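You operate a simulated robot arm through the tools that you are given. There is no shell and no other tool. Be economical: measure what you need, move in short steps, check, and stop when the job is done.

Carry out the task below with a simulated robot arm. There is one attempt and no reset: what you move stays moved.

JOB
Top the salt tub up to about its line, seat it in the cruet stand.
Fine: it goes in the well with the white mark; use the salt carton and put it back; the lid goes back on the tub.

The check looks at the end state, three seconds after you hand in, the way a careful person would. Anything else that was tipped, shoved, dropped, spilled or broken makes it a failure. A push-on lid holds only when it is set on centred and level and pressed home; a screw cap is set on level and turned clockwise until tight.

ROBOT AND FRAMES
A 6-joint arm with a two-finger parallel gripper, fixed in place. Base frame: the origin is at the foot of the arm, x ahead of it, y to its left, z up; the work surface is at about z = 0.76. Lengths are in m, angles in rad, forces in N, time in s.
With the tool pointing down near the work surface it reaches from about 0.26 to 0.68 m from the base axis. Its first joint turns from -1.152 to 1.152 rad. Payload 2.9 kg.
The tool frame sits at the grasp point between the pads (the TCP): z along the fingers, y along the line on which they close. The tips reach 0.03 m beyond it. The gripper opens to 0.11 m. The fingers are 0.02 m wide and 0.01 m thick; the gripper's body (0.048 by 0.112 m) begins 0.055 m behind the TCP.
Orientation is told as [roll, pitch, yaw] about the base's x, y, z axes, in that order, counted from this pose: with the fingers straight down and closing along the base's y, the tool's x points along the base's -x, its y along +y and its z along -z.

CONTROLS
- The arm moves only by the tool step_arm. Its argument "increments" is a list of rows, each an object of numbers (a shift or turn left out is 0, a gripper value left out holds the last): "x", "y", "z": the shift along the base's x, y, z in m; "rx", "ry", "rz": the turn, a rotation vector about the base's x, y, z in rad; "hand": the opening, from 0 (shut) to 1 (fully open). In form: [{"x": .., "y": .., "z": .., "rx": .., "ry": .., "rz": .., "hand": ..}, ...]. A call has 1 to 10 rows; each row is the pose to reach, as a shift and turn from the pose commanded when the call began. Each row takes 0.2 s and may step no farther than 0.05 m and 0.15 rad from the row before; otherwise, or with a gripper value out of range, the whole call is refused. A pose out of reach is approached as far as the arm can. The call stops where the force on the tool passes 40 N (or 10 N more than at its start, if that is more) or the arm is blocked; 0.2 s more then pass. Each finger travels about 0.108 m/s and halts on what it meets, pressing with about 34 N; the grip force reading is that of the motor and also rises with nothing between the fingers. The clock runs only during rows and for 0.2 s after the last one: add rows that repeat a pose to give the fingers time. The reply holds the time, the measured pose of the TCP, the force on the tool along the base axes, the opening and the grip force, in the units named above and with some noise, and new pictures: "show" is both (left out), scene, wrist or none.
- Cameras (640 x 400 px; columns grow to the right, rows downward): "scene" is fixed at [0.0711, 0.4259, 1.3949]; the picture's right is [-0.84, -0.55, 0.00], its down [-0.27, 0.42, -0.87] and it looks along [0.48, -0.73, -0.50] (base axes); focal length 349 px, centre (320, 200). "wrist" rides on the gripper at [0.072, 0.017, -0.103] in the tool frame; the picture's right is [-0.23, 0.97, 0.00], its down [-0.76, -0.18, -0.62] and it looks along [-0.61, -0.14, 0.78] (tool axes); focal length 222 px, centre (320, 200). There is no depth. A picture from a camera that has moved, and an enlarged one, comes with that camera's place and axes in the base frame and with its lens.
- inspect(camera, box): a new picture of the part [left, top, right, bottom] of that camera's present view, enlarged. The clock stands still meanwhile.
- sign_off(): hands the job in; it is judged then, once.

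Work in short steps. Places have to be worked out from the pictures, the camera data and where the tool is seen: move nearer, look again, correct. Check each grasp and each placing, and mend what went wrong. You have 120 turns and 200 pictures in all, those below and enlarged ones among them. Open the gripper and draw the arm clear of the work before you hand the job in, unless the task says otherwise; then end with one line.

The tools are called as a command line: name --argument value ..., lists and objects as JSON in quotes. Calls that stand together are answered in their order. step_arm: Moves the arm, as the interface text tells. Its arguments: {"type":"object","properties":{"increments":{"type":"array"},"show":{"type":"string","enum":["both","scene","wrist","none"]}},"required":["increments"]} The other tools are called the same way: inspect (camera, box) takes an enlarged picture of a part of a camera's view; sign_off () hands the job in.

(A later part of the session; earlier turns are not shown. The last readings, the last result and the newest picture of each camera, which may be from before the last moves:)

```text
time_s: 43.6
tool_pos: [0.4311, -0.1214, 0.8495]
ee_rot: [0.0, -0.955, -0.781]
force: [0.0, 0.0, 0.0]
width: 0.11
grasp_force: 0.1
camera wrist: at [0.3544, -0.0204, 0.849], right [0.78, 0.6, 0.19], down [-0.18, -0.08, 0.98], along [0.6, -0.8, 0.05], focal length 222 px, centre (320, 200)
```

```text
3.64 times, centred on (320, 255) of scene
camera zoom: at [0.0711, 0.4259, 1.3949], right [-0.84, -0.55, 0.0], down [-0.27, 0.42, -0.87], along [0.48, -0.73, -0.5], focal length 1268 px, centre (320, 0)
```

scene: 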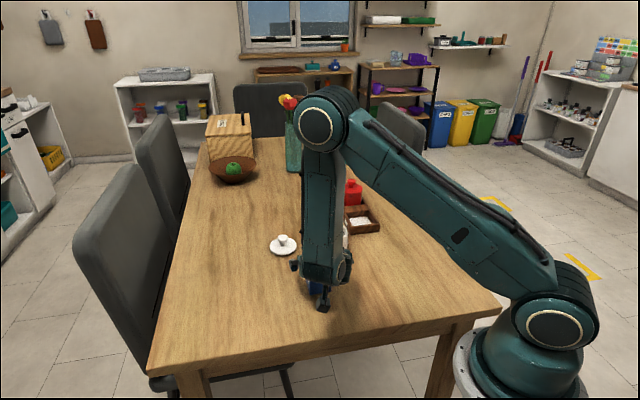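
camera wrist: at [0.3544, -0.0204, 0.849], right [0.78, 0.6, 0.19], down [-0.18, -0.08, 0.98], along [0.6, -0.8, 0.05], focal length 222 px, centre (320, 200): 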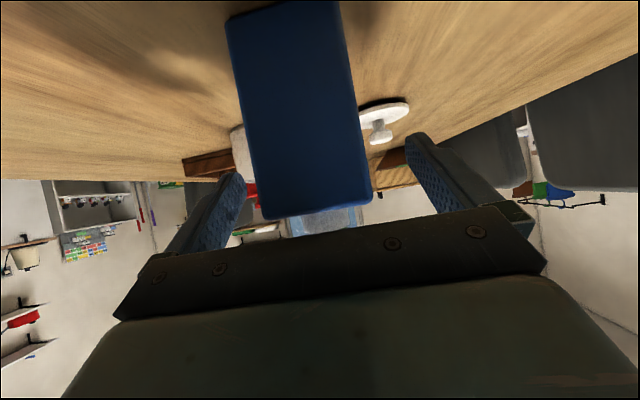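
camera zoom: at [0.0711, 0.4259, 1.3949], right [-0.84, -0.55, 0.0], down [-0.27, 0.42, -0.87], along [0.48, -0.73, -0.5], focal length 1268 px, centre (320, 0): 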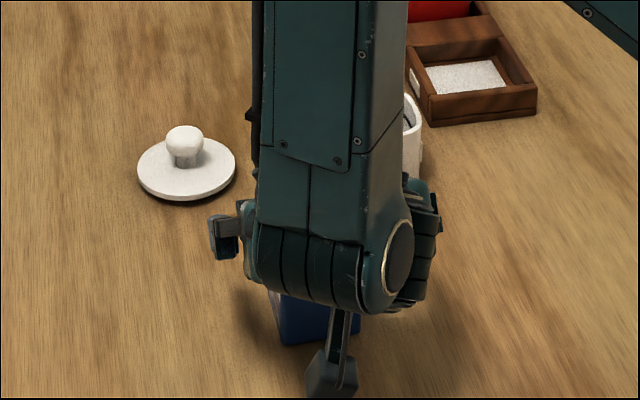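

The carton sits centred laterally between the fingers, with clearance to the palm. I'll go down the last 28 mm and close.

step_arm --increments '[{"z": -0.014}, {"z": -0.028}, {"z": -0.028}, {"z": -0.028, "hand": 0.5}, {"z": -0.028, "hand": 0.2}, {"z": -0.028, "hand": 0.2}, {"z": -0.028, "hand": 0.2}]' --show "wrist"

```text
time_s: 45.2
tool_pos: [0.4325, -0.1223, 0.8221]
ee_rot: [0.0, -0.957, -0.78]
force: [1.2, 1.0, -0.6]
width: 0.0559
grasp_force: 34.5
camera wrist: at [0.3541, -0.0213, 0.8222], right [0.78, 0.6, 0.19], down [-0.18, -0.08, 0.98], along [0.6, -0.8, 0.05], focal length 222 px, centre (320, 200)
```

wrist: 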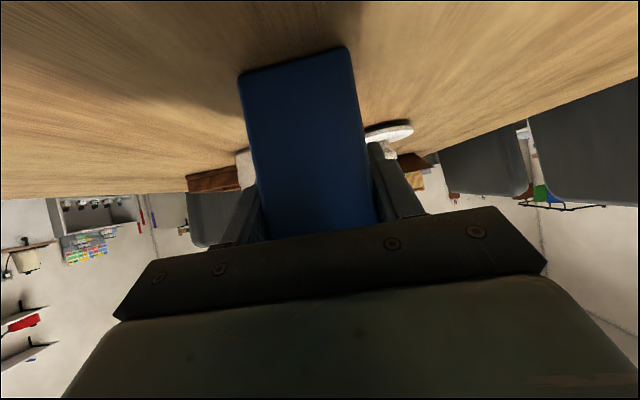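

Gripped at 56 mm. I'll lift straight up slowly, keeping it level.

step_arm --increments '[{"z": 0.01, "hand": 0.1}, {"z": 0.03}, {"z": 0.06}, {"z": 0.09}, {"z": 0.12}, {"z": 0.15}, {"z": 0.168}, {"z": 0.168}]' --show "both"

```text
time_s: 47.0
tool_pos: [0.433, -0.122, 0.9903]
ee_rot: [-0.002, -0.956, -0.778]
force: [0.2, -0.6, -3.7]
width: 0.056
grasp_force: 33.8
camera wrist: at [0.3542, -0.0214, 0.9902], right [0.78, 0.6, 0.18], down [-0.17, -0.08, 0.98], along [0.6, -0.8, 0.04], focal length 222 px, centre (320, 200)
```

scene: 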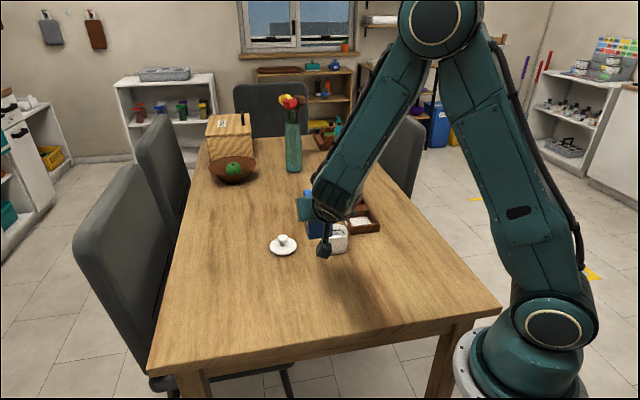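
wrist: 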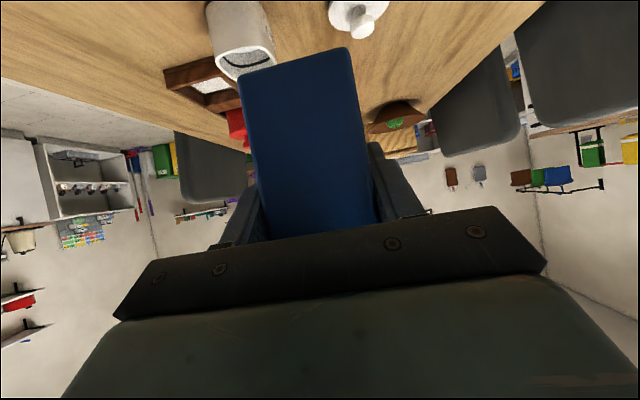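

The carton is held firmly (about 0.35 kg) and level. I'll move to the pour start posture with the spout still up.

step_arm --increments '[{"x": 0.017, "y": -0.026, "rx": -0.0473, "ry": -0.0741, "rz": 0.0858}, {"x": 0.034, "y": -0.051, "rx": -0.0946, "ry": -0.1483, "rz": 0.1715}, {"x": 0.051, "y": -0.077, "rx": -0.1419, "ry": -0.2224, "rz": 0.2573}, {"x": 0.068, "y": -0.102, "rx": -0.1892, "ry": -0.2966, "rz": 0.343}, {"x": 0.085, "y": -0.128, "rx": -0.2365, "ry": -0.3707, "rz": 0.4288}, {"x": 0.085, "y": -0.128, "rx": -0.2365, "ry": -0.3707, "rz": 0.4288}]' --show "none"

step_arm --increments '[{"rx": 0.1296, "ry": -0.0473, "rz": -0.0243}, {"rx": 0.2592, "ry": -0.0946, "rz": -0.0486}, {"rx": 0.3888, "ry": -0.142, "rz": -0.0729}, {"rx": 0.5184, "ry": -0.1893, "rz": -0.0972}, {"rx": 0.648, "ry": -0.2366, "rz": -0.1215}, {"rx": 0.7776, "ry": -0.284, "rz": -0.1458}, {"rx": 0.7776, "ry": -0.284, "rz": -0.1458}]' --show "both"

```text
time_s: 48.4
tool_pos: [0.5173, -0.2507, 0.9909]
ee_rot: [-0.016, -1.394, -0.331]
force: [0.3, 0.4, -4.4]
width: 0.0559
grasp_force: 34.5
```

```text
time_s: 50.0
tool_pos: [0.5165, -0.2503, 0.9885]
ee_rot: [1.339, -0.717, -1.76]
force: [0.9, -0.1, -3.9]
width: 0.0556
grasp_force: 34.2
camera wrist: at [0.4371, -0.1521, 0.9719], right [0.31, 0.4, 0.86], down [-0.75, -0.46, 0.48], along [0.59, -0.79, 0.16], focal length 222 px, centre (320, 200)
```

scene: 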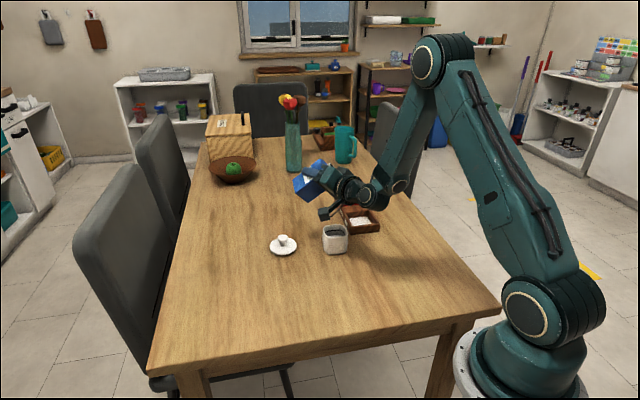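
wrist: 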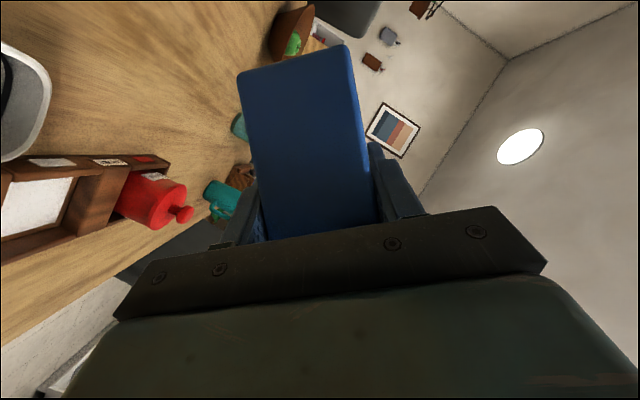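

At about 50° tilt nothing has been spilled. I'll lower to pouring height and look before going past 70°.

step_arm --increments '[{"z": -0.03}, {"z": -0.06}, {"z": -0.088}, {"z": -0.088, "rx": 0.1296, "ry": -0.0473, "rz": -0.0243}, {"z": -0.088, "rx": 0.2592, "ry": -0.0946, "rz": -0.0486}, {"z": -0.088, "rx": 0.2592, "ry": -0.0946, "rz": -0.0486}]' --show "both"

inspect --camera "scene" --box '[270, 160, 390, 270]'

```text
time_s: 51.4
tool_pos: [0.5177, -0.2511, 0.9003]
ee_rot: [1.38, -0.442, -1.833]
force: [-0.4, -0.5, -2.3]
width: 0.056
grasp_force: 34.3
camera wrist: at [0.4433, -0.1468, 0.9017], right [0.23, 0.15, 0.96], down [-0.81, -0.52, 0.28], along [0.54, -0.84, 0.0], focal length 222 px, centre (320, 200)
```

scene: 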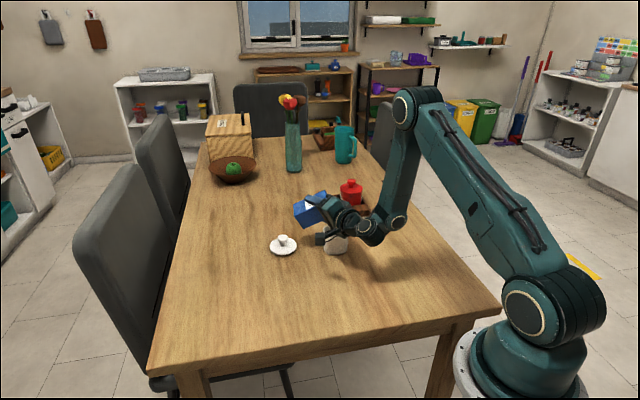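
wrist: 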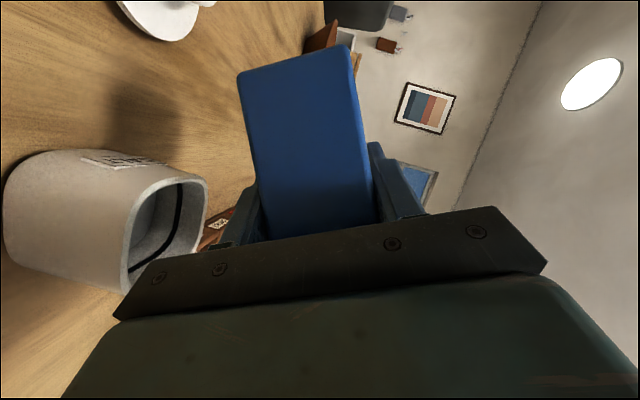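

```text
3.64 times, centred on (330, 215) of scene
camera zoom: at [0.0712, 0.4259, 1.3949], right [-0.84, -0.55, 0.0], down [-0.27, 0.42, -0.87], along [0.48, -0.73, -0.5], focal length 1268 px, centre (284, 146)
```

zoom: 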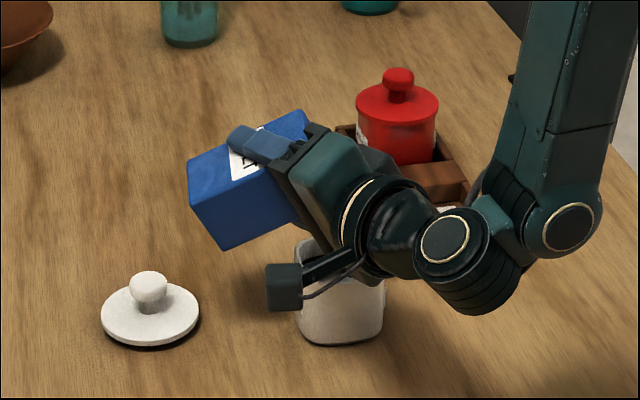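

The wrist view confirms the tub centre at (0.476,-0.28) and shows the inner line. I'll continue rolling in small steps, watching the tub.

step_arm --increments '[{"rx": 0.1296, "ry": -0.0473, "rz": -0.0243}, {"rx": 0.2592, "ry": -0.0946, "rz": -0.0486}]' --show "wrist"

```text
time_s: 52.0
tool_pos: [0.5165, -0.2503, 0.9004]
ee_rot: [1.399, -0.167, -1.887]
force: [-0.6, -1.5, -3.9]
width: 0.0555
grasp_force: 33.6
camera wrist: at [0.4471, -0.1461, 0.9228], right [0.14, -0.11, 0.98], down [-0.85, -0.52, 0.06], along [0.51, -0.84, -0.17], focal length 222 px, centre (320, 200)
```

wrist: 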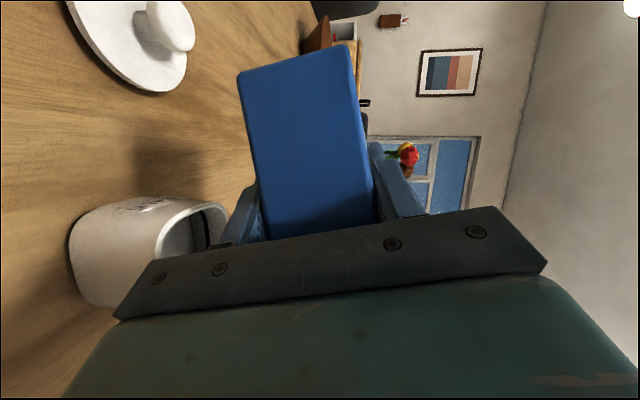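

No flow is visible at about 76°. I'll go on to about 89° and watch.

step_arm --increments '[{"rx": 0.1296, "ry": -0.0473, "rz": -0.0243}, {"rx": 0.2592, "ry": -0.0946, "rz": -0.0486}]' --show "both"

inspect --camera "scene" --box '[290, 180, 380, 265]'

```text
time_s: 52.6
tool_pos: [0.517, -0.2502, 0.9022]
ee_rot: [1.401, 0.109, -1.935]
force: [0.2, 0.3, -2.9]
width: 0.0557
grasp_force: 33.7
camera wrist: at [0.4494, -0.151, 0.9433], right [0.04, -0.37, 0.93], down [-0.87, -0.47, -0.15], along [0.49, -0.8, -0.34], focal length 222 px, centre (320, 200)
```

scene: 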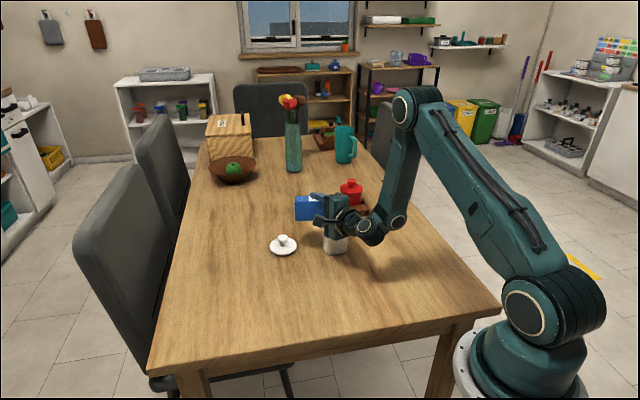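
wrist: 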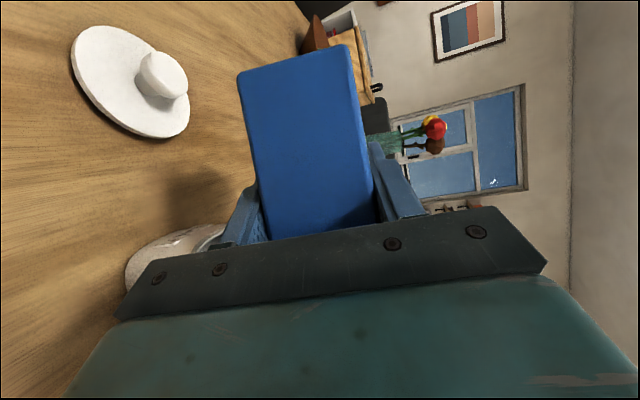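

```text
4.71 times, centred on (335, 222) of scene
camera zoom: at [0.0712, 0.4259, 1.3949], right [-0.84, -0.55, 0.0], down [-0.27, 0.42, -0.87], along [0.48, -0.73, -0.5], focal length 1641 px, centre (249, 94)
```

zoom: 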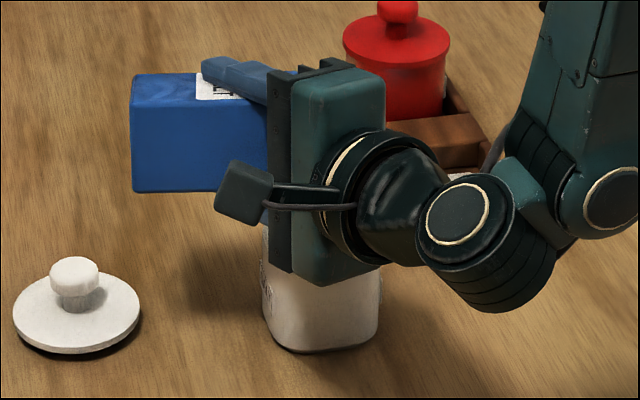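

The carton is horizontal and the inside of the tub is hidden here. I'll pour in short pulses: tip to about 102°, hold briefly, then roll back to the viewing angle where the interior is visible.

step_arm --increments '[{"rx": 0.1296, "ry": -0.0473, "rz": -0.0243}, {"rx": 0.2592, "ry": -0.0946, "rz": -0.0486}, {"rx": 0.2592, "ry": -0.0946, "rz": -0.0486}, {"rx": 0.1296, "ry": -0.0473, "rz": -0.0243}, {}, {"rx": -0.1296, "ry": 0.0473, "rz": 0.0243}, {"rx": -0.2592, "ry": 0.0946, "rz": 0.0486}, {"rx": -0.3888, "ry": 0.142, "rz": 0.0729}, {"rx": -0.5184, "ry": 0.1893, "rz": 0.0972}, {"rx": -0.5184, "ry": 0.1893, "rz": 0.0972}]' --show "wrist"

inspect --camera "wrist" --box '[0, 120, 260, 300]'

```text
time_s: 54.8
tool_pos: [0.5175, -0.2509, 0.9026]
ee_rot: [1.379, -0.445, -1.832]
force: [0.5, 0.7, -2.1]
width: 0.0557
grasp_force: 34.1
camera wrist: at [0.4428, -0.1469, 0.9025], right [0.23, 0.15, 0.96], down [-0.81, -0.52, 0.28], along [0.54, -0.84, 0.0], focal length 222 px, centre (320, 200)
```

wrist: 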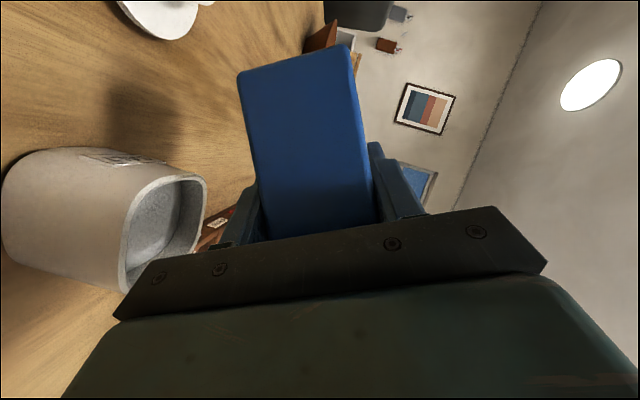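

```text
2.22 times, centred on (130, 210) of wrist
camera zoom: at [0.4428, -0.1469, 0.9025], right [0.23, 0.15, 0.96], down [-0.81, -0.52, 0.28], along [0.54, -0.84, 0.0], focal length 494 px, centre (742, 178)
```

zoom: 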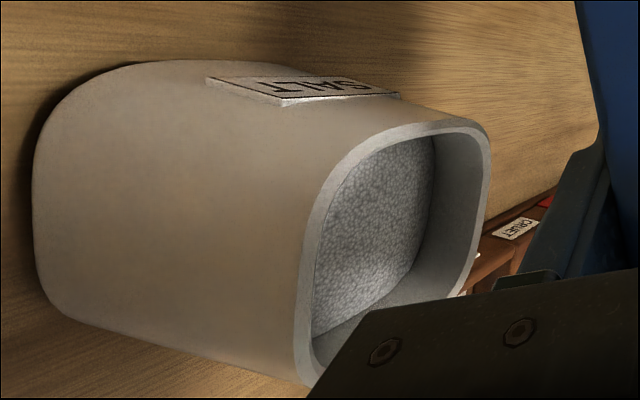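

Salt flowed fast and the line may be covered. I'll roll the carton back upright and raise it for a clear look from above.

step_arm --increments '[{"z": 0.02, "rx": -0.1296, "ry": 0.0473, "rz": 0.0243}, {"z": 0.04, "rx": -0.2592, "ry": 0.0946, "rz": 0.0486}, {"z": 0.06, "rx": -0.3888, "ry": 0.142, "rz": 0.0729}, {"z": 0.08, "rx": -0.5184, "ry": 0.1893, "rz": 0.0972}, {"z": 0.09, "rx": -0.648, "ry": 0.2366, "rz": 0.1215}, {"z": 0.09, "rx": -0.7776, "ry": 0.284, "rz": 0.1458}, {"z": 0.09, "rx": -0.9072, "ry": 0.331, "rz": 0.17}, {"z": 0.09, "rx": -1.0368, "ry": 0.3786, "rz": 0.1944}, {"z": 0.09, "rx": -1.0368, "ry": 0.3786, "rz": 0.1944}]' --show "scene"

inspect --camera "scene" --box '[300, 210, 370, 265]'

```text
time_s: 56.8
tool_pos: [0.5159, -0.251, 0.991]
ee_rot: [-0.026, -1.393, -0.317]
force: [0.4, -0.1, -3.8]
width: 0.0558
grasp_force: 33.9
```

scene: 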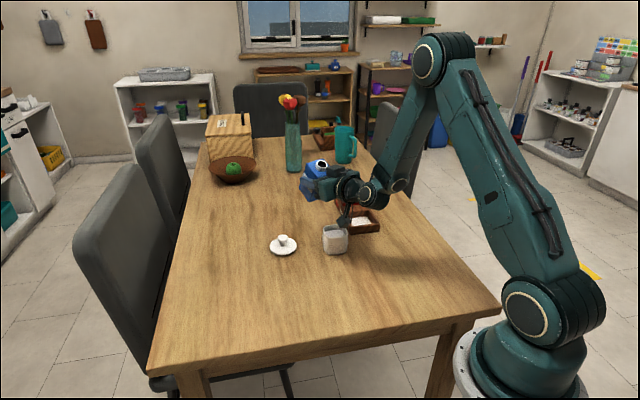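

```text
7.27 times, centred on (335, 238) of scene
camera zoom: at [0.0712, 0.4259, 1.3949], right [-0.84, -0.55, 0.0], down [-0.27, 0.42, -0.87], along [0.48, -0.73, -0.5], focal length 2536 px, centre (211, -73)
```

zoom: 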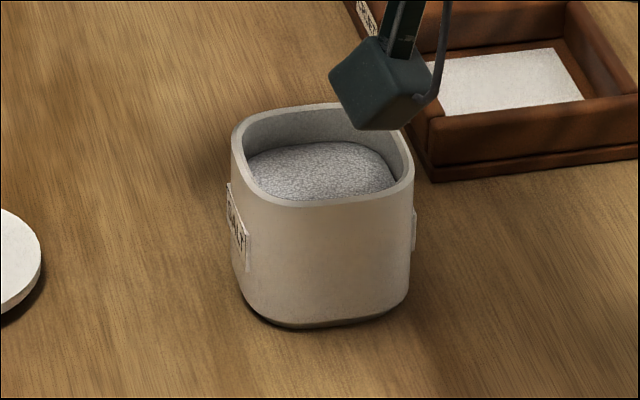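

The salt now sits right about at the line (the far-wall rim-to-salt distance matches the earlier rim-to-line distance), and nothing is spilled. I'll carry the carton back to its original place.

step_arm --increments '[{"x": -0.017, "y": 0.026, "rx": 0.0473, "ry": 0.0741, "rz": -0.0858}, {"x": -0.034, "y": 0.051, "rx": 0.0946, "ry": 0.1483, "rz": -0.1715}, {"x": -0.051, "y": 0.077, "rx": 0.1419, "ry": 0.2224, "rz": -0.2573}, {"x": -0.068, "y": 0.102, "rx": 0.1892, "ry": 0.2966, "rz": -0.343}, {"x": -0.085, "y": 0.128, "rx": 0.2365, "ry": 0.3707, "rz": -0.4288}, {"x": -0.085, "y": 0.128, "rx": 0.2365, "ry": 0.3707, "rz": -0.4288}]' --show "scene"

inspect --camera "scene" --box '[270, 170, 390, 280]'

```text
time_s: 58.2
tool_pos: [0.4331, -0.123, 0.9915]
ee_rot: [-0.001, -0.958, -0.782]
force: [0.1, -0.4, -2.1]
width: 0.0558
grasp_force: 34.0
```

scene: 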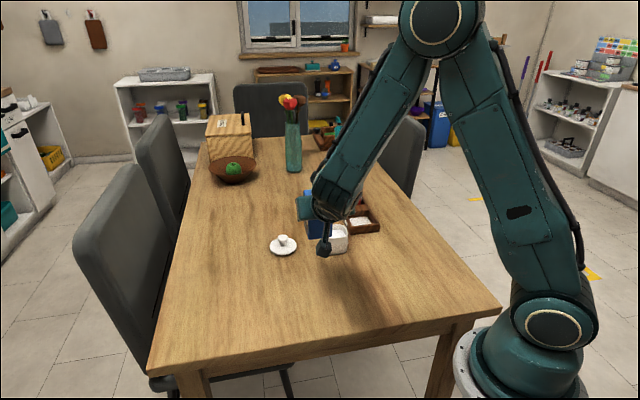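

```text
3.64 times, centred on (330, 225) of scene
camera zoom: at [0.0711, 0.4259, 1.3949], right [-0.84, -0.55, 0.0], down [-0.27, 0.42, -0.87], along [0.48, -0.73, -0.5], focal length 1268 px, centre (284, 109)
```

zoom: 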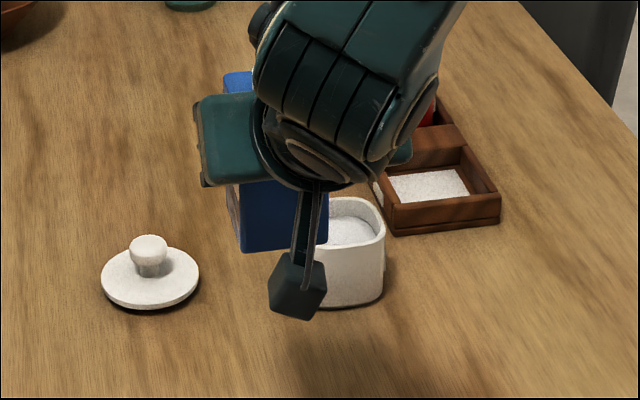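

Orientation and position match the lift-off pose. I'll lower by 0.17 in total, slowly at the end.

step_arm --increments '[{"z": -0.04}, {"z": -0.08}, {"z": -0.12}, {"z": -0.15}, {"z": -0.16}, {"z": -0.165}, {"z": -0.168}, {"z": -0.17}, {"z": -0.17}]' --show "wrist"

```text
time_s: 60.2
tool_pos: [0.4324, -0.1225, 0.8234]
ee_rot: [0.0, -0.963, -0.78]
force: [-6.9, 1.0, 31.3]
width: 0.0554
grasp_force: 34.2
camera wrist: at [0.3551, -0.0215, 0.8229], right [0.78, 0.6, 0.19], down [-0.18, -0.07, 0.98], along [0.6, -0.8, 0.05], focal length 222 px, centre (320, 200)
```

wrist: 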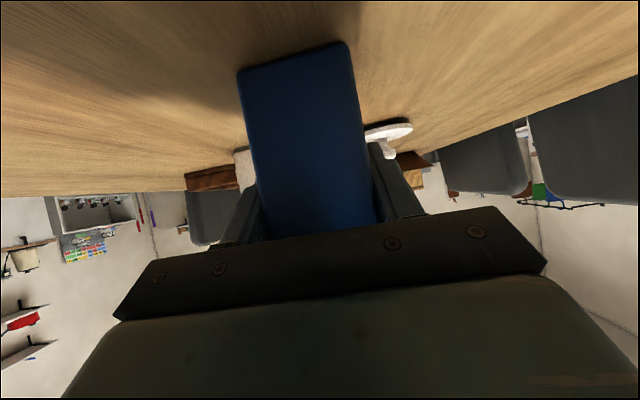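

The carton is on the table with a little excess press. I'll ease off, open the hand and rise straight up.

step_arm --increments '[{"z": 0.0015}, {"z": 0.0015, "hand": 0.6}, {"z": 0.0015, "hand": 1.0}, {"z": 0.0015, "hand": 1.0}, {"z": 0.0015, "hand": 1.0}, {"z": 0.03}, {"z": 0.07}, {"z": 0.11}, {"z": 0.15}, {"z": 0.18}]' --show "both"

inspect --camera "scene" --box '[260, 190, 390, 300]'

```text
time_s: 62.4
tool_pos: [0.4305, -0.1235, 1.0004]
ee_rot: [-0.003, -0.955, -0.779]
force: [0.4, -0.4, 0.4]
width: 0.1098
grasp_force: 0.0
camera wrist: at [0.3532, -0.0217, 1.0018], right [0.78, 0.6, 0.18], down [-0.17, -0.08, 0.98], along [0.6, -0.8, 0.04], focal length 222 px, centre (320, 200)
```

scene: 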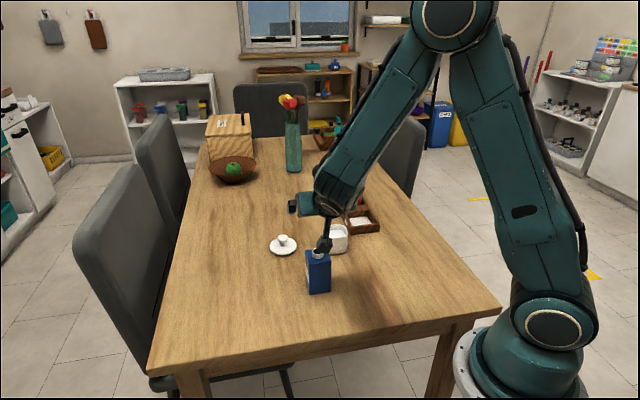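
wrist: 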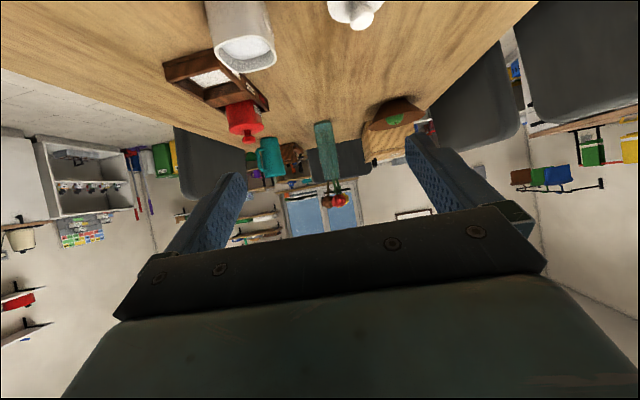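

```text
3.64 times, centred on (325, 245) of scene
camera zoom: at [0.0711, 0.4259, 1.3949], right [-0.84, -0.55, 0.0], down [-0.27, 0.42, -0.87], along [0.48, -0.73, -0.5], focal length 1268 px, centre (302, 36)
```

zoom: 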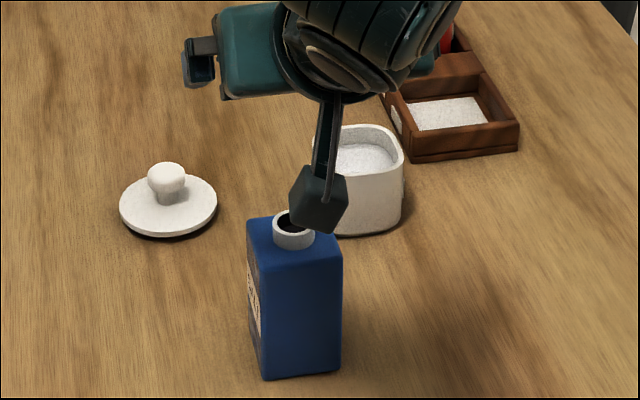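

The carton is back in place, upright. I'll return the tool to pointing down and move to view the tub and stand.

step_arm --increments '[{"z": 0.01, "rx": 0.1, "ry": 0.101}, {"z": 0.02, "rx": 0.2, "ry": 0.202}, {"z": 0.02, "y": -0.02, "rx": 0.3, "ry": 0.303}, {"z": 0.02, "y": -0.05, "rx": 0.4, "ry": 0.404}, {"z": 0.02, "y": -0.08, "rx": 0.5, "ry": 0.505}, {"z": 0.02, "y": -0.11, "rx": 0.6, "ry": 0.606}, {"z": 0.02, "y": -0.14, "rx": 0.673, "ry": 0.68}, {"z": 0.02, "y": -0.17, "rx": 0.673, "ry": 0.68}]' --show "none"

step_arm --increments '[{"x": -0.01, "y": -0.02, "rz": 0.13}, {"x": -0.02, "y": -0.04, "rz": 0.26}, {"x": -0.03, "y": -0.06, "rz": 0.39}, {"x": -0.03, "y": -0.06, "rz": 0.52}, {"x": -0.03, "y": -0.06, "rz": 0.65}, {"x": -0.03, "y": -0.06, "rz": 0.78}, {"x": -0.03, "y": -0.06, "rz": 0.78}]' --show "wrist"

inspect --camera "wrist" --box '[100, 40, 420, 240]'

```text
time_s: 64.2
tool_pos: [0.4309, -0.2951, 1.0215]
ee_rot: [0.0, 0.002, -0.779]
force: [-0.6, -0.3, 0.4]
width: 0.1101
grasp_force: 0.0
```

```text
time_s: 65.8
tool_pos: [0.4021, -0.3525, 1.0215]
ee_rot: [0.002, 0.0, 0.001]
force: [-0.2, -0.4, -0.3]
width: 0.1098
grasp_force: 0.0
camera wrist: at [0.3296, -0.3359, 1.1246], right [0.23, 0.97, 0.0], down [0.76, -0.18, 0.62], along [0.61, -0.14, -0.78], focal length 222 px, centre (320, 200)
```

wrist: 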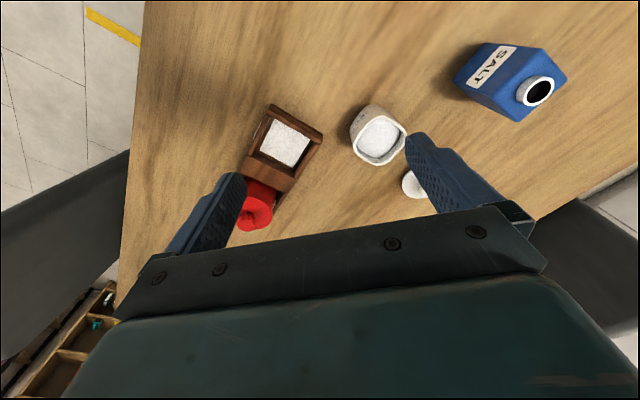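

```text
2.00 times, centred on (260, 140) of wrist
camera zoom: at [0.3296, -0.3359, 1.1246], right [0.23, 0.97, 0.0], down [0.76, -0.18, 0.62], along [0.61, -0.14, -0.78], focal length 444 px, centre (440, 320)
```

zoom: 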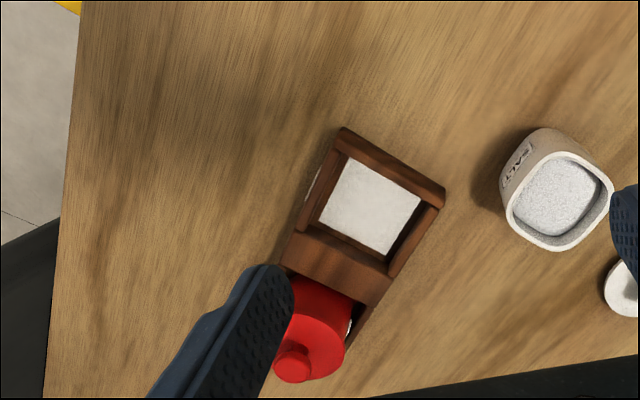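

The tub and the stand are both at about 45–47° yaw, so the tub needs almost no rotation. I'll rotate the wrist to match and look closer at the tub.

step_arm --increments '[{"x": 0.003, "y": 0.025, "rz": -0.13}, {"x": 0.006, "y": 0.05, "rz": -0.26}, {"x": 0.009, "y": 0.075, "rz": -0.39}, {"x": 0.012, "y": 0.1, "z": -0.02, "rz": -0.52}, {"x": 0.015, "y": 0.13, "z": -0.05, "rz": -0.65}, {"x": 0.015, "y": 0.13, "z": -0.08, "rz": -0.75}, {"x": 0.015, "y": 0.13, "z": -0.08, "rz": -0.75}]' --show "wrist"

inspect --camera "wrist" --box '[160, 0, 480, 200]'

```text
time_s: 67.4
tool_pos: [0.4155, -0.2235, 0.9406]
ee_rot: [-0.001, 0.0, -0.753]
force: [0.3, 0.4, 0.7]
width: 0.1101
grasp_force: 0.0
camera wrist: at [0.3744, -0.1608, 1.0442], right [0.83, 0.56, 0.0], down [0.44, -0.65, 0.62], along [0.35, -0.52, -0.78], focal length 222 px, centre (320, 200)
```

wrist: 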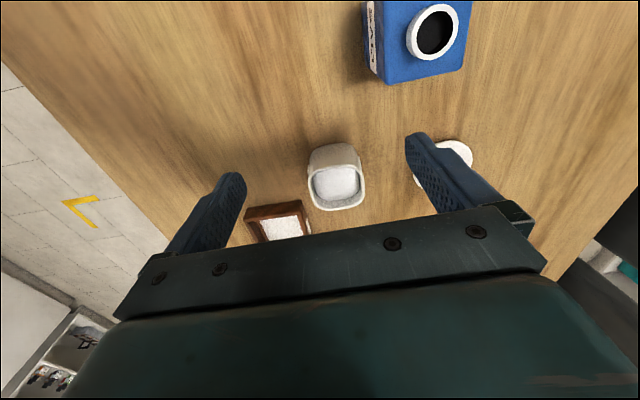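

```text
2.00 times, centred on (320, 100) of wrist
camera zoom: at [0.3744, -0.1608, 1.0442], right [0.83, 0.56, 0.0], down [0.44, -0.65, 0.62], along [0.35, -0.52, -0.78], focal length 444 px, centre (320, 400)
```

zoom: 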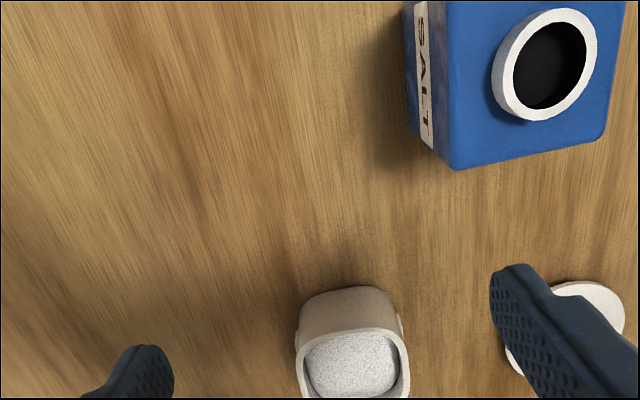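

I'll get an enlarged look at the tub rim and the stand from here for exact yaw and centre.

inspect --camera "wrist" --box '[230, 130, 390, 240]'

```text
3.64 times, centred on (310, 185) of wrist
camera zoom: at [0.3744, -0.1608, 1.0442], right [0.83, 0.56, 0.0], down [0.44, -0.65, 0.62], along [0.35, -0.52, -0.78], focal length 808 px, centre (356, 254)
```

zoom: 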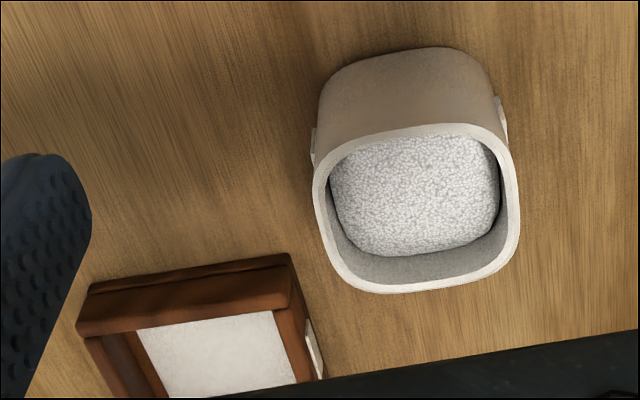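

Tub and stand are both at 45° (±1°), with the tub centre at about (0.478,-0.281). I'll shift over to measure the well precisely.

step_arm --increments '[{"y": -0.04, "rz": -0.035}, {"y": -0.08, "rz": -0.035}, {"y": -0.12, "rz": -0.035}, {"x": -0.01, "y": -0.14, "rz": -0.035}, {"x": -0.01, "y": -0.14, "rz": -0.035}]' --show "wrist"

inspect --camera "wrist" --box '[240, 110, 420, 230]'

```text
time_s: 68.6
tool_pos: [0.4056, -0.3654, 0.939]
ee_rot: [0.0, -0.001, -0.783]
force: [0.9, 0.3, 0.7]
width: 0.11
grasp_force: 0.0
camera wrist: at [0.3667, -0.3007, 1.0426], right [0.85, 0.53, 0.0], down [0.41, -0.66, 0.62], along [0.33, -0.53, -0.78], focal length 222 px, centre (320, 200)
```

wrist: 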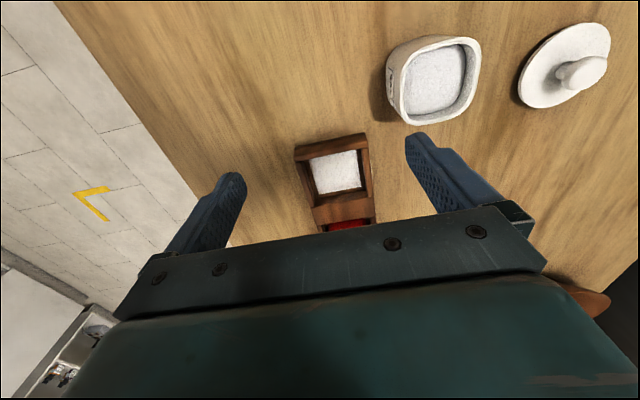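

```text
3.33 times, centred on (330, 170) of wrist
camera zoom: at [0.3667, -0.3007, 1.0426], right [0.85, 0.53, 0.0], down [0.41, -0.66, 0.62], along [0.33, -0.53, -0.78], focal length 740 px, centre (287, 300)
```

zoom: 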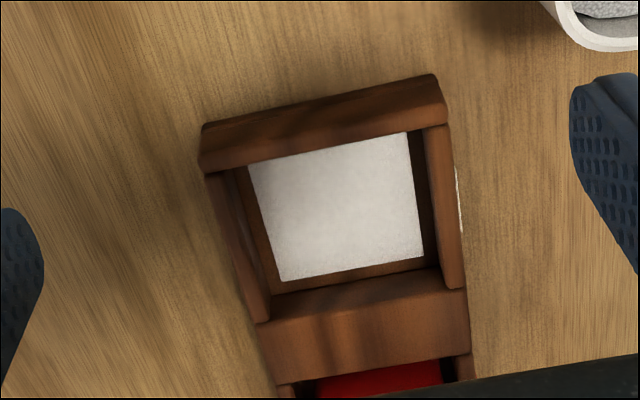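

The well is square at 45°, inner side about 0.075, centred at about (0.4745,-0.4305), with low walls to about z 0.787. I'll go back over the tub and descend with the fingers on its label faces.

step_arm --increments '[{"x": 0.03, "y": 0.035}, {"x": 0.06, "y": 0.07}, {"x": 0.0724, "y": 0.0844}, {"x": 0.0724, "y": 0.0844, "z": -0.04}, {"x": 0.0724, "y": 0.0844, "z": -0.07}, {"x": 0.0724, "y": 0.0844, "z": -0.07}]' --show "both"

inspect --camera "scene" --box '[290, 180, 390, 270]'

```text
time_s: 70.0
tool_pos: [0.478, -0.2799, 0.871]
ee_rot: [-0.001, 0.001, -0.785]
force: [-0.2, -0.7, 0.0]
width: 0.1101
grasp_force: 0.0
camera wrist: at [0.4385, -0.2163, 0.9743], right [0.85, 0.53, 0.0], down [0.41, -0.66, 0.62], along [0.33, -0.53, -0.78], focal length 222 px, centre (320, 200)
```

scene: 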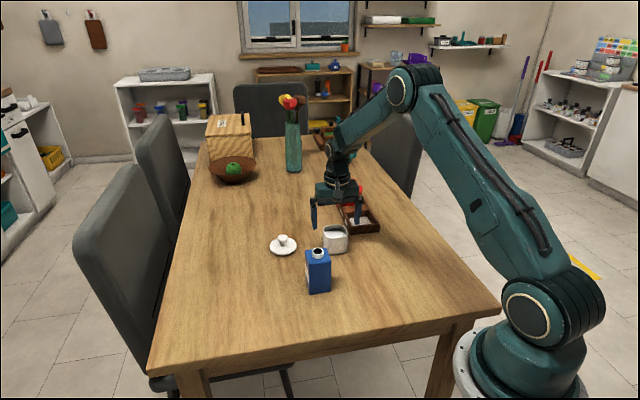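
wrist: 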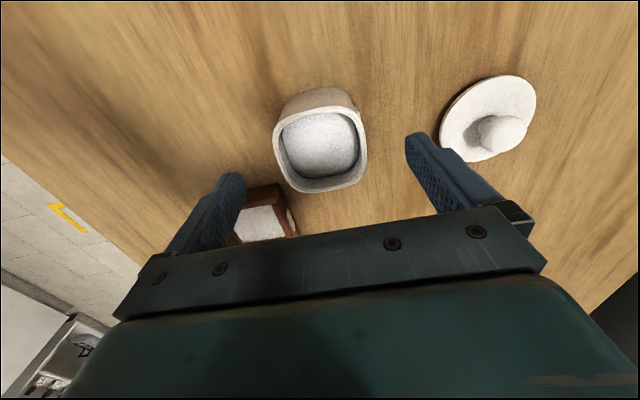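

```text
4.44 times, centred on (340, 225) of scene
camera zoom: at [0.0711, 0.4259, 1.3949], right [-0.84, -0.55, 0.0], down [-0.27, 0.42, -0.87], along [0.48, -0.73, -0.5], focal length 1550 px, centre (231, 89)
```

zoom: 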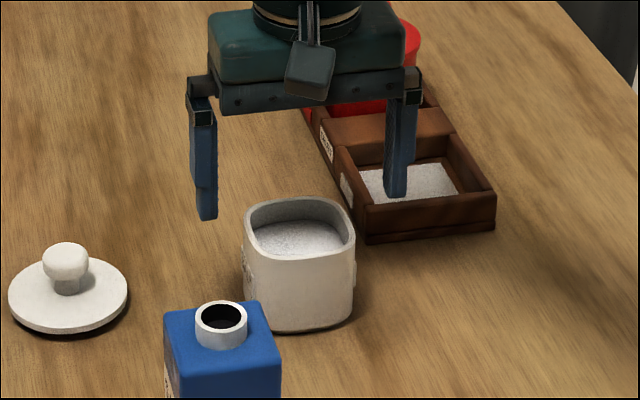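

The alignment is good. I'll descend to about 0.82 and close on the tub.

step_arm --increments '[{"x": -0.0015, "y": 0.001, "z": -0.025}, {"x": -0.0015, "y": 0.001, "z": -0.048}, {"x": -0.0015, "y": 0.001, "z": -0.051}, {"x": -0.0015, "y": 0.001, "z": -0.051, "hand": 0.7}, {"x": -0.0015, "y": 0.001, "z": -0.051, "hand": 0.3}, {"x": -0.0015, "y": 0.001, "z": -0.051, "hand": 0.3}, {"x": -0.0015, "y": 0.001, "z": -0.051, "hand": 0.3}]' --show "both"

inspect --camera "scene" --box '[290, 180, 390, 270]'

```text
time_s: 71.6
tool_pos: [0.4777, -0.2782, 0.8203]
ee_rot: [0.001, -0.001, -0.785]
force: [0.2, -0.8, 0.0]
width: 0.0679
grasp_force: 34.0
camera wrist: at [0.4385, -0.2148, 0.9237], right [0.85, 0.53, 0.0], down [0.41, -0.66, 0.62], along [0.33, -0.53, -0.78], focal length 222 px, centre (320, 200)
```

scene: 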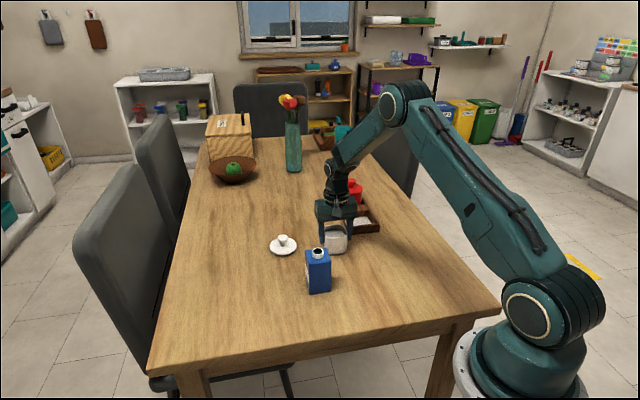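
wrist: 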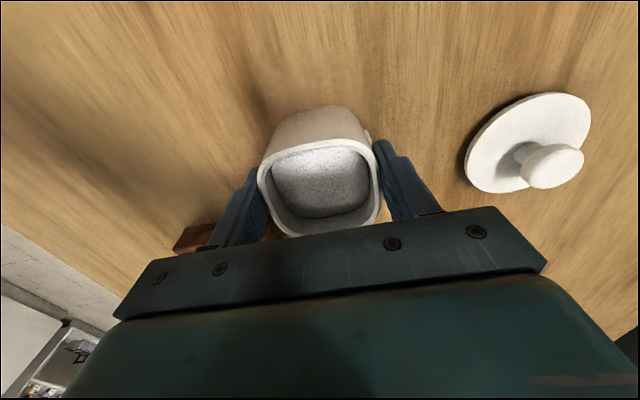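

```text
4.44 times, centred on (340, 225) of scene
camera zoom: at [0.0711, 0.4259, 1.3949], right [-0.84, -0.55, 0.0], down [-0.27, 0.42, -0.87], along [0.48, -0.73, -0.5], focal length 1550 px, centre (231, 89)
```

zoom: 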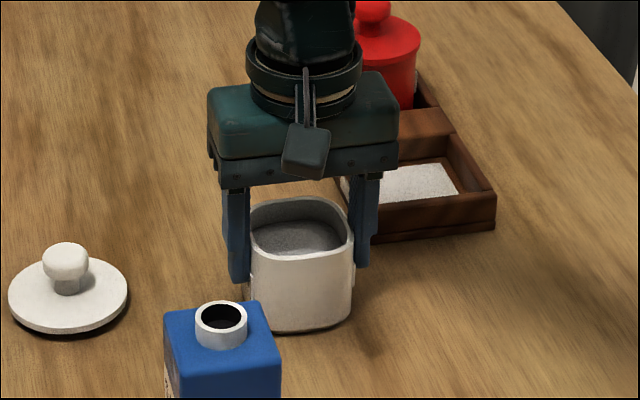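

The tub is gripped at 68 mm, centred. I'll lift 5 cm and carry it over the well.

step_arm --increments '[{"z": 0.015, "hand": 0.2}, {"z": 0.035}, {"z": 0.05}, {"y": -0.03, "z": 0.05}, {"y": -0.065, "z": 0.05}, {"x": -0.002, "y": -0.1, "z": 0.05}, {"x": -0.0025, "y": -0.13, "z": 0.05}, {"x": -0.0025, "y": -0.1528, "z": 0.05}, {"x": -0.0025, "y": -0.1528, "z": 0.05}]' --show "both"

inspect --camera "scene" --box '[310, 160, 410, 250]'

inspect --camera "wrist" --box '[220, 80, 420, 240]'

```text
time_s: 73.6
tool_pos: [0.475, -0.4312, 0.8697]
ee_rot: [0.0, 0.001, -0.786]
force: [-0.3, -0.1, -4.7]
width: 0.0678
grasp_force: 34.2
camera wrist: at [0.4364, -0.3683, 0.9727], right [0.85, 0.53, 0.0], down [0.41, -0.66, 0.62], along [0.33, -0.53, -0.78], focal length 222 px, centre (320, 200)
```

scene: 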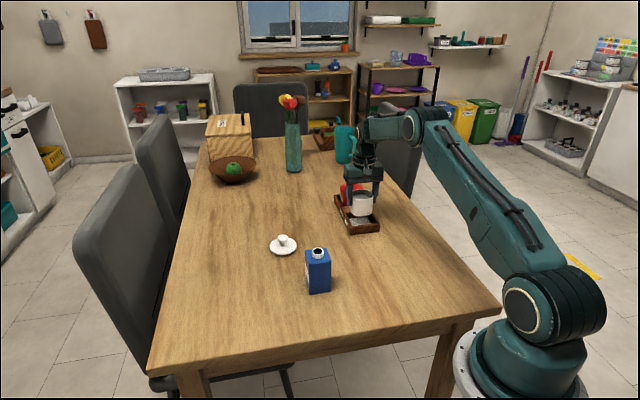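
wrist: 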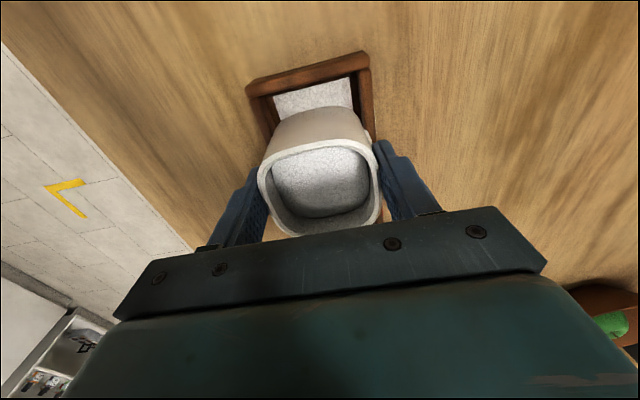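

```text
4.44 times, centred on (360, 205) of scene
camera zoom: at [0.0712, 0.4258, 1.395], right [-0.84, -0.55, 0.0], down [-0.27, 0.42, -0.87], along [0.48, -0.73, -0.5], focal length 1550 px, centre (142, 178)
```

zoom: 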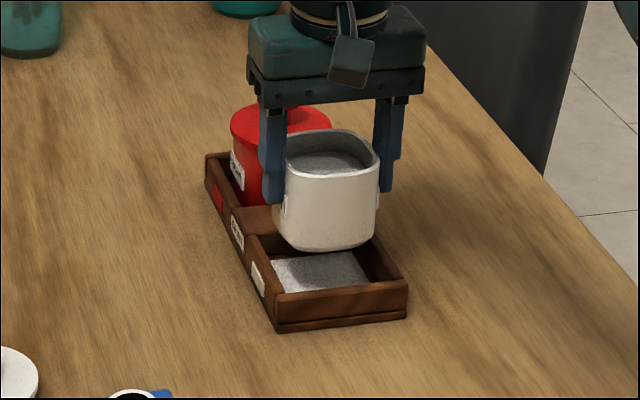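

```text
2.50 times, centred on (320, 160) of wrist
camera zoom: at [0.4364, -0.3683, 0.9727], right [0.85, 0.53, 0.0], down [0.41, -0.66, 0.62], along [0.33, -0.53, -0.78], focal length 555 px, centre (320, 300)
```

zoom: 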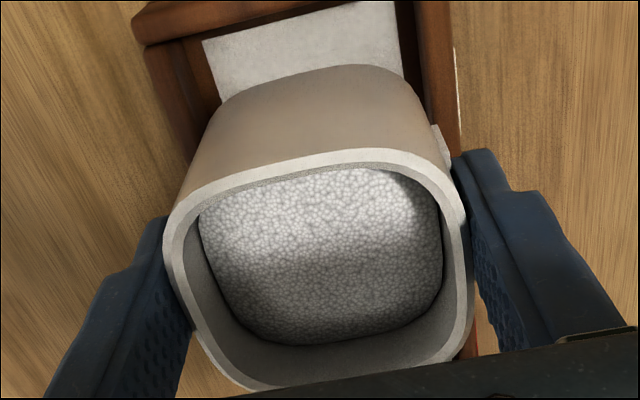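

The tub hangs level above the well and looks centred. I'll descend to just at the wall top and check.

step_arm --increments '[{"z": -0.012}, {"z": -0.022}, {"z": -0.024}, {"z": -0.024}]' --show "wrist"

inspect --camera "scene" --box '[320, 170, 400, 240]'

inspect --camera "wrist" --box '[220, 60, 420, 220]'

```text
time_s: 74.6
tool_pos: [0.4759, -0.4302, 0.8466]
ee_rot: [0.001, 0.0, -0.785]
force: [-0.9, -0.4, -3.9]
width: 0.0677
grasp_force: 34.0
camera wrist: at [0.4357, -0.367, 0.9497], right [0.85, 0.53, 0.0], down [0.41, -0.66, 0.62], along [0.33, -0.53, -0.78], focal length 222 px, centre (320, 200)
```

wrist: 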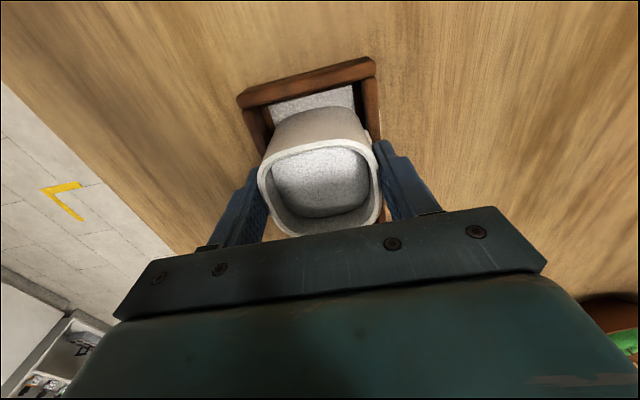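

```text
5.71 times, centred on (360, 205) of scene
camera zoom: at [0.0712, 0.4258, 1.395], right [-0.84, -0.55, 0.0], down [-0.27, 0.42, -0.87], along [0.48, -0.73, -0.5], focal length 1992 px, centre (91, 171)
```

zoom: 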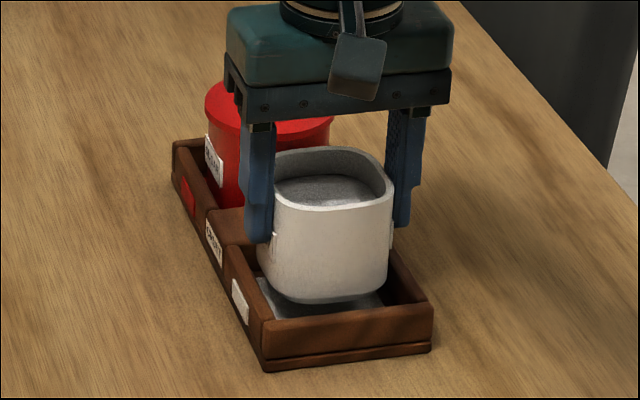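

```text
2.50 times, centred on (320, 140) of wrist
camera zoom: at [0.4357, -0.367, 0.9497], right [0.85, 0.53, 0.0], down [0.41, -0.66, 0.62], along [0.33, -0.53, -0.78], focal length 555 px, centre (320, 350)
```

zoom: 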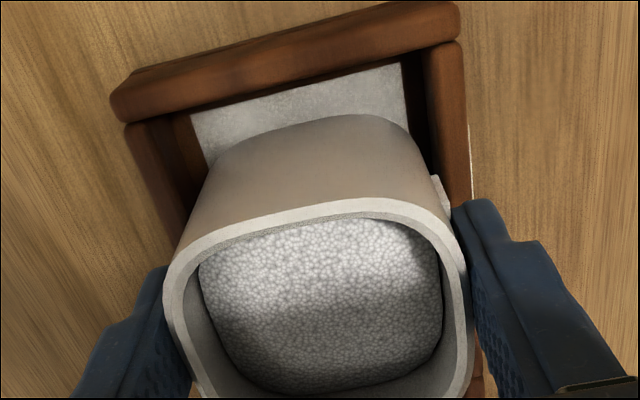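

Comparing tub to walls in both views, the tub is about 3.5 mm too far toward the divider and about 1.5 mm toward +x+y. I'll shift (-0.0035,+0.0015) and lower gently.

step_arm --increments '[{"x": -0.0035, "y": 0.0015}, {"x": -0.0035, "y": 0.0015, "z": -0.004}, {"x": -0.0035, "y": 0.0015, "z": -0.008}, {"x": -0.0035, "y": 0.0015, "z": -0.011}, {"x": -0.0035, "y": 0.0015, "z": -0.011}]' --show "none"

inspect --camera "scene" --box '[320, 170, 400, 240]'

inspect --camera "wrist" --box '[220, 60, 420, 220]'

```text
time_s: 75.8
tool_pos: [0.4705, -0.4285, 0.8348]
ee_rot: [0.001, -0.001, -0.785]
force: [0.0, 0.2, -3.8]
width: 0.0678
grasp_force: 33.7
```

```text
5.71 times, centred on (360, 205) of scene
camera zoom: at [0.0712, 0.4258, 1.395], right [-0.84, -0.55, 0.0], down [-0.27, 0.42, -0.87], along [0.48, -0.73, -0.5], focal length 1992 px, centre (91, 171)
```

zoom: 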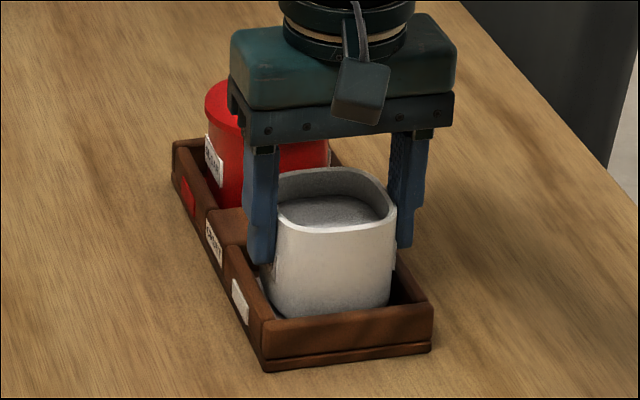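

```text
2.50 times, centred on (320, 140) of wrist
camera zoom: at [0.432, -0.3651, 0.9383], right [0.85, 0.53, 0.0], down [0.41, -0.66, 0.62], along [0.33, -0.53, -0.78], focal length 555 px, centre (320, 350)
```

zoom: 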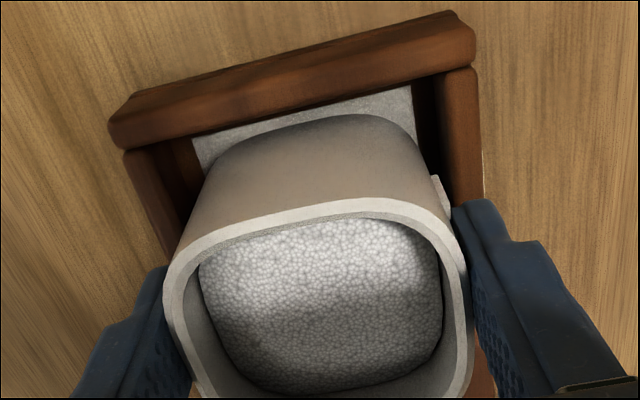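

The tub is inside the walls without side force. I'll lower the last few mm until it touches the floor.

step_arm --increments '[{"z": -0.002}, {"z": -0.004}, {"z": -0.006}, {"z": -0.008}, {"z": -0.008}]' --show "none"

inspect --camera "scene" --box '[320, 170, 400, 240]'

```text
time_s: 77.0
tool_pos: [0.4715, -0.4289, 0.8288]
ee_rot: [0.001, -0.002, -0.786]
force: [-2.8, -0.7, 6.5]
width: 0.0677
grasp_force: 34.0
```

```text
5.71 times, centred on (360, 205) of scene
camera zoom: at [0.071, 0.426, 1.3949], right [-0.84, -0.55, 0.0], down [-0.27, 0.42, -0.87], along [0.48, -0.73, -0.5], focal length 1992 px, centre (91, 171)
```

zoom: 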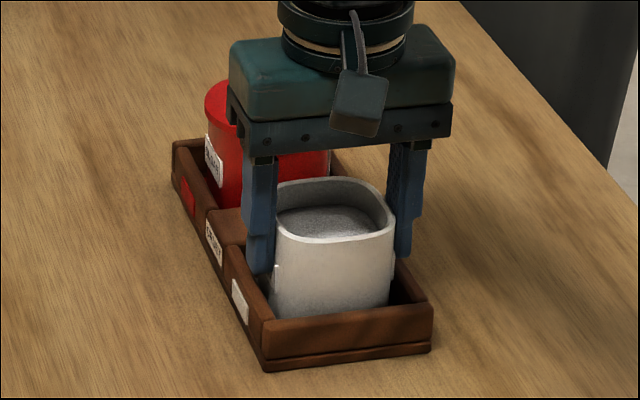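

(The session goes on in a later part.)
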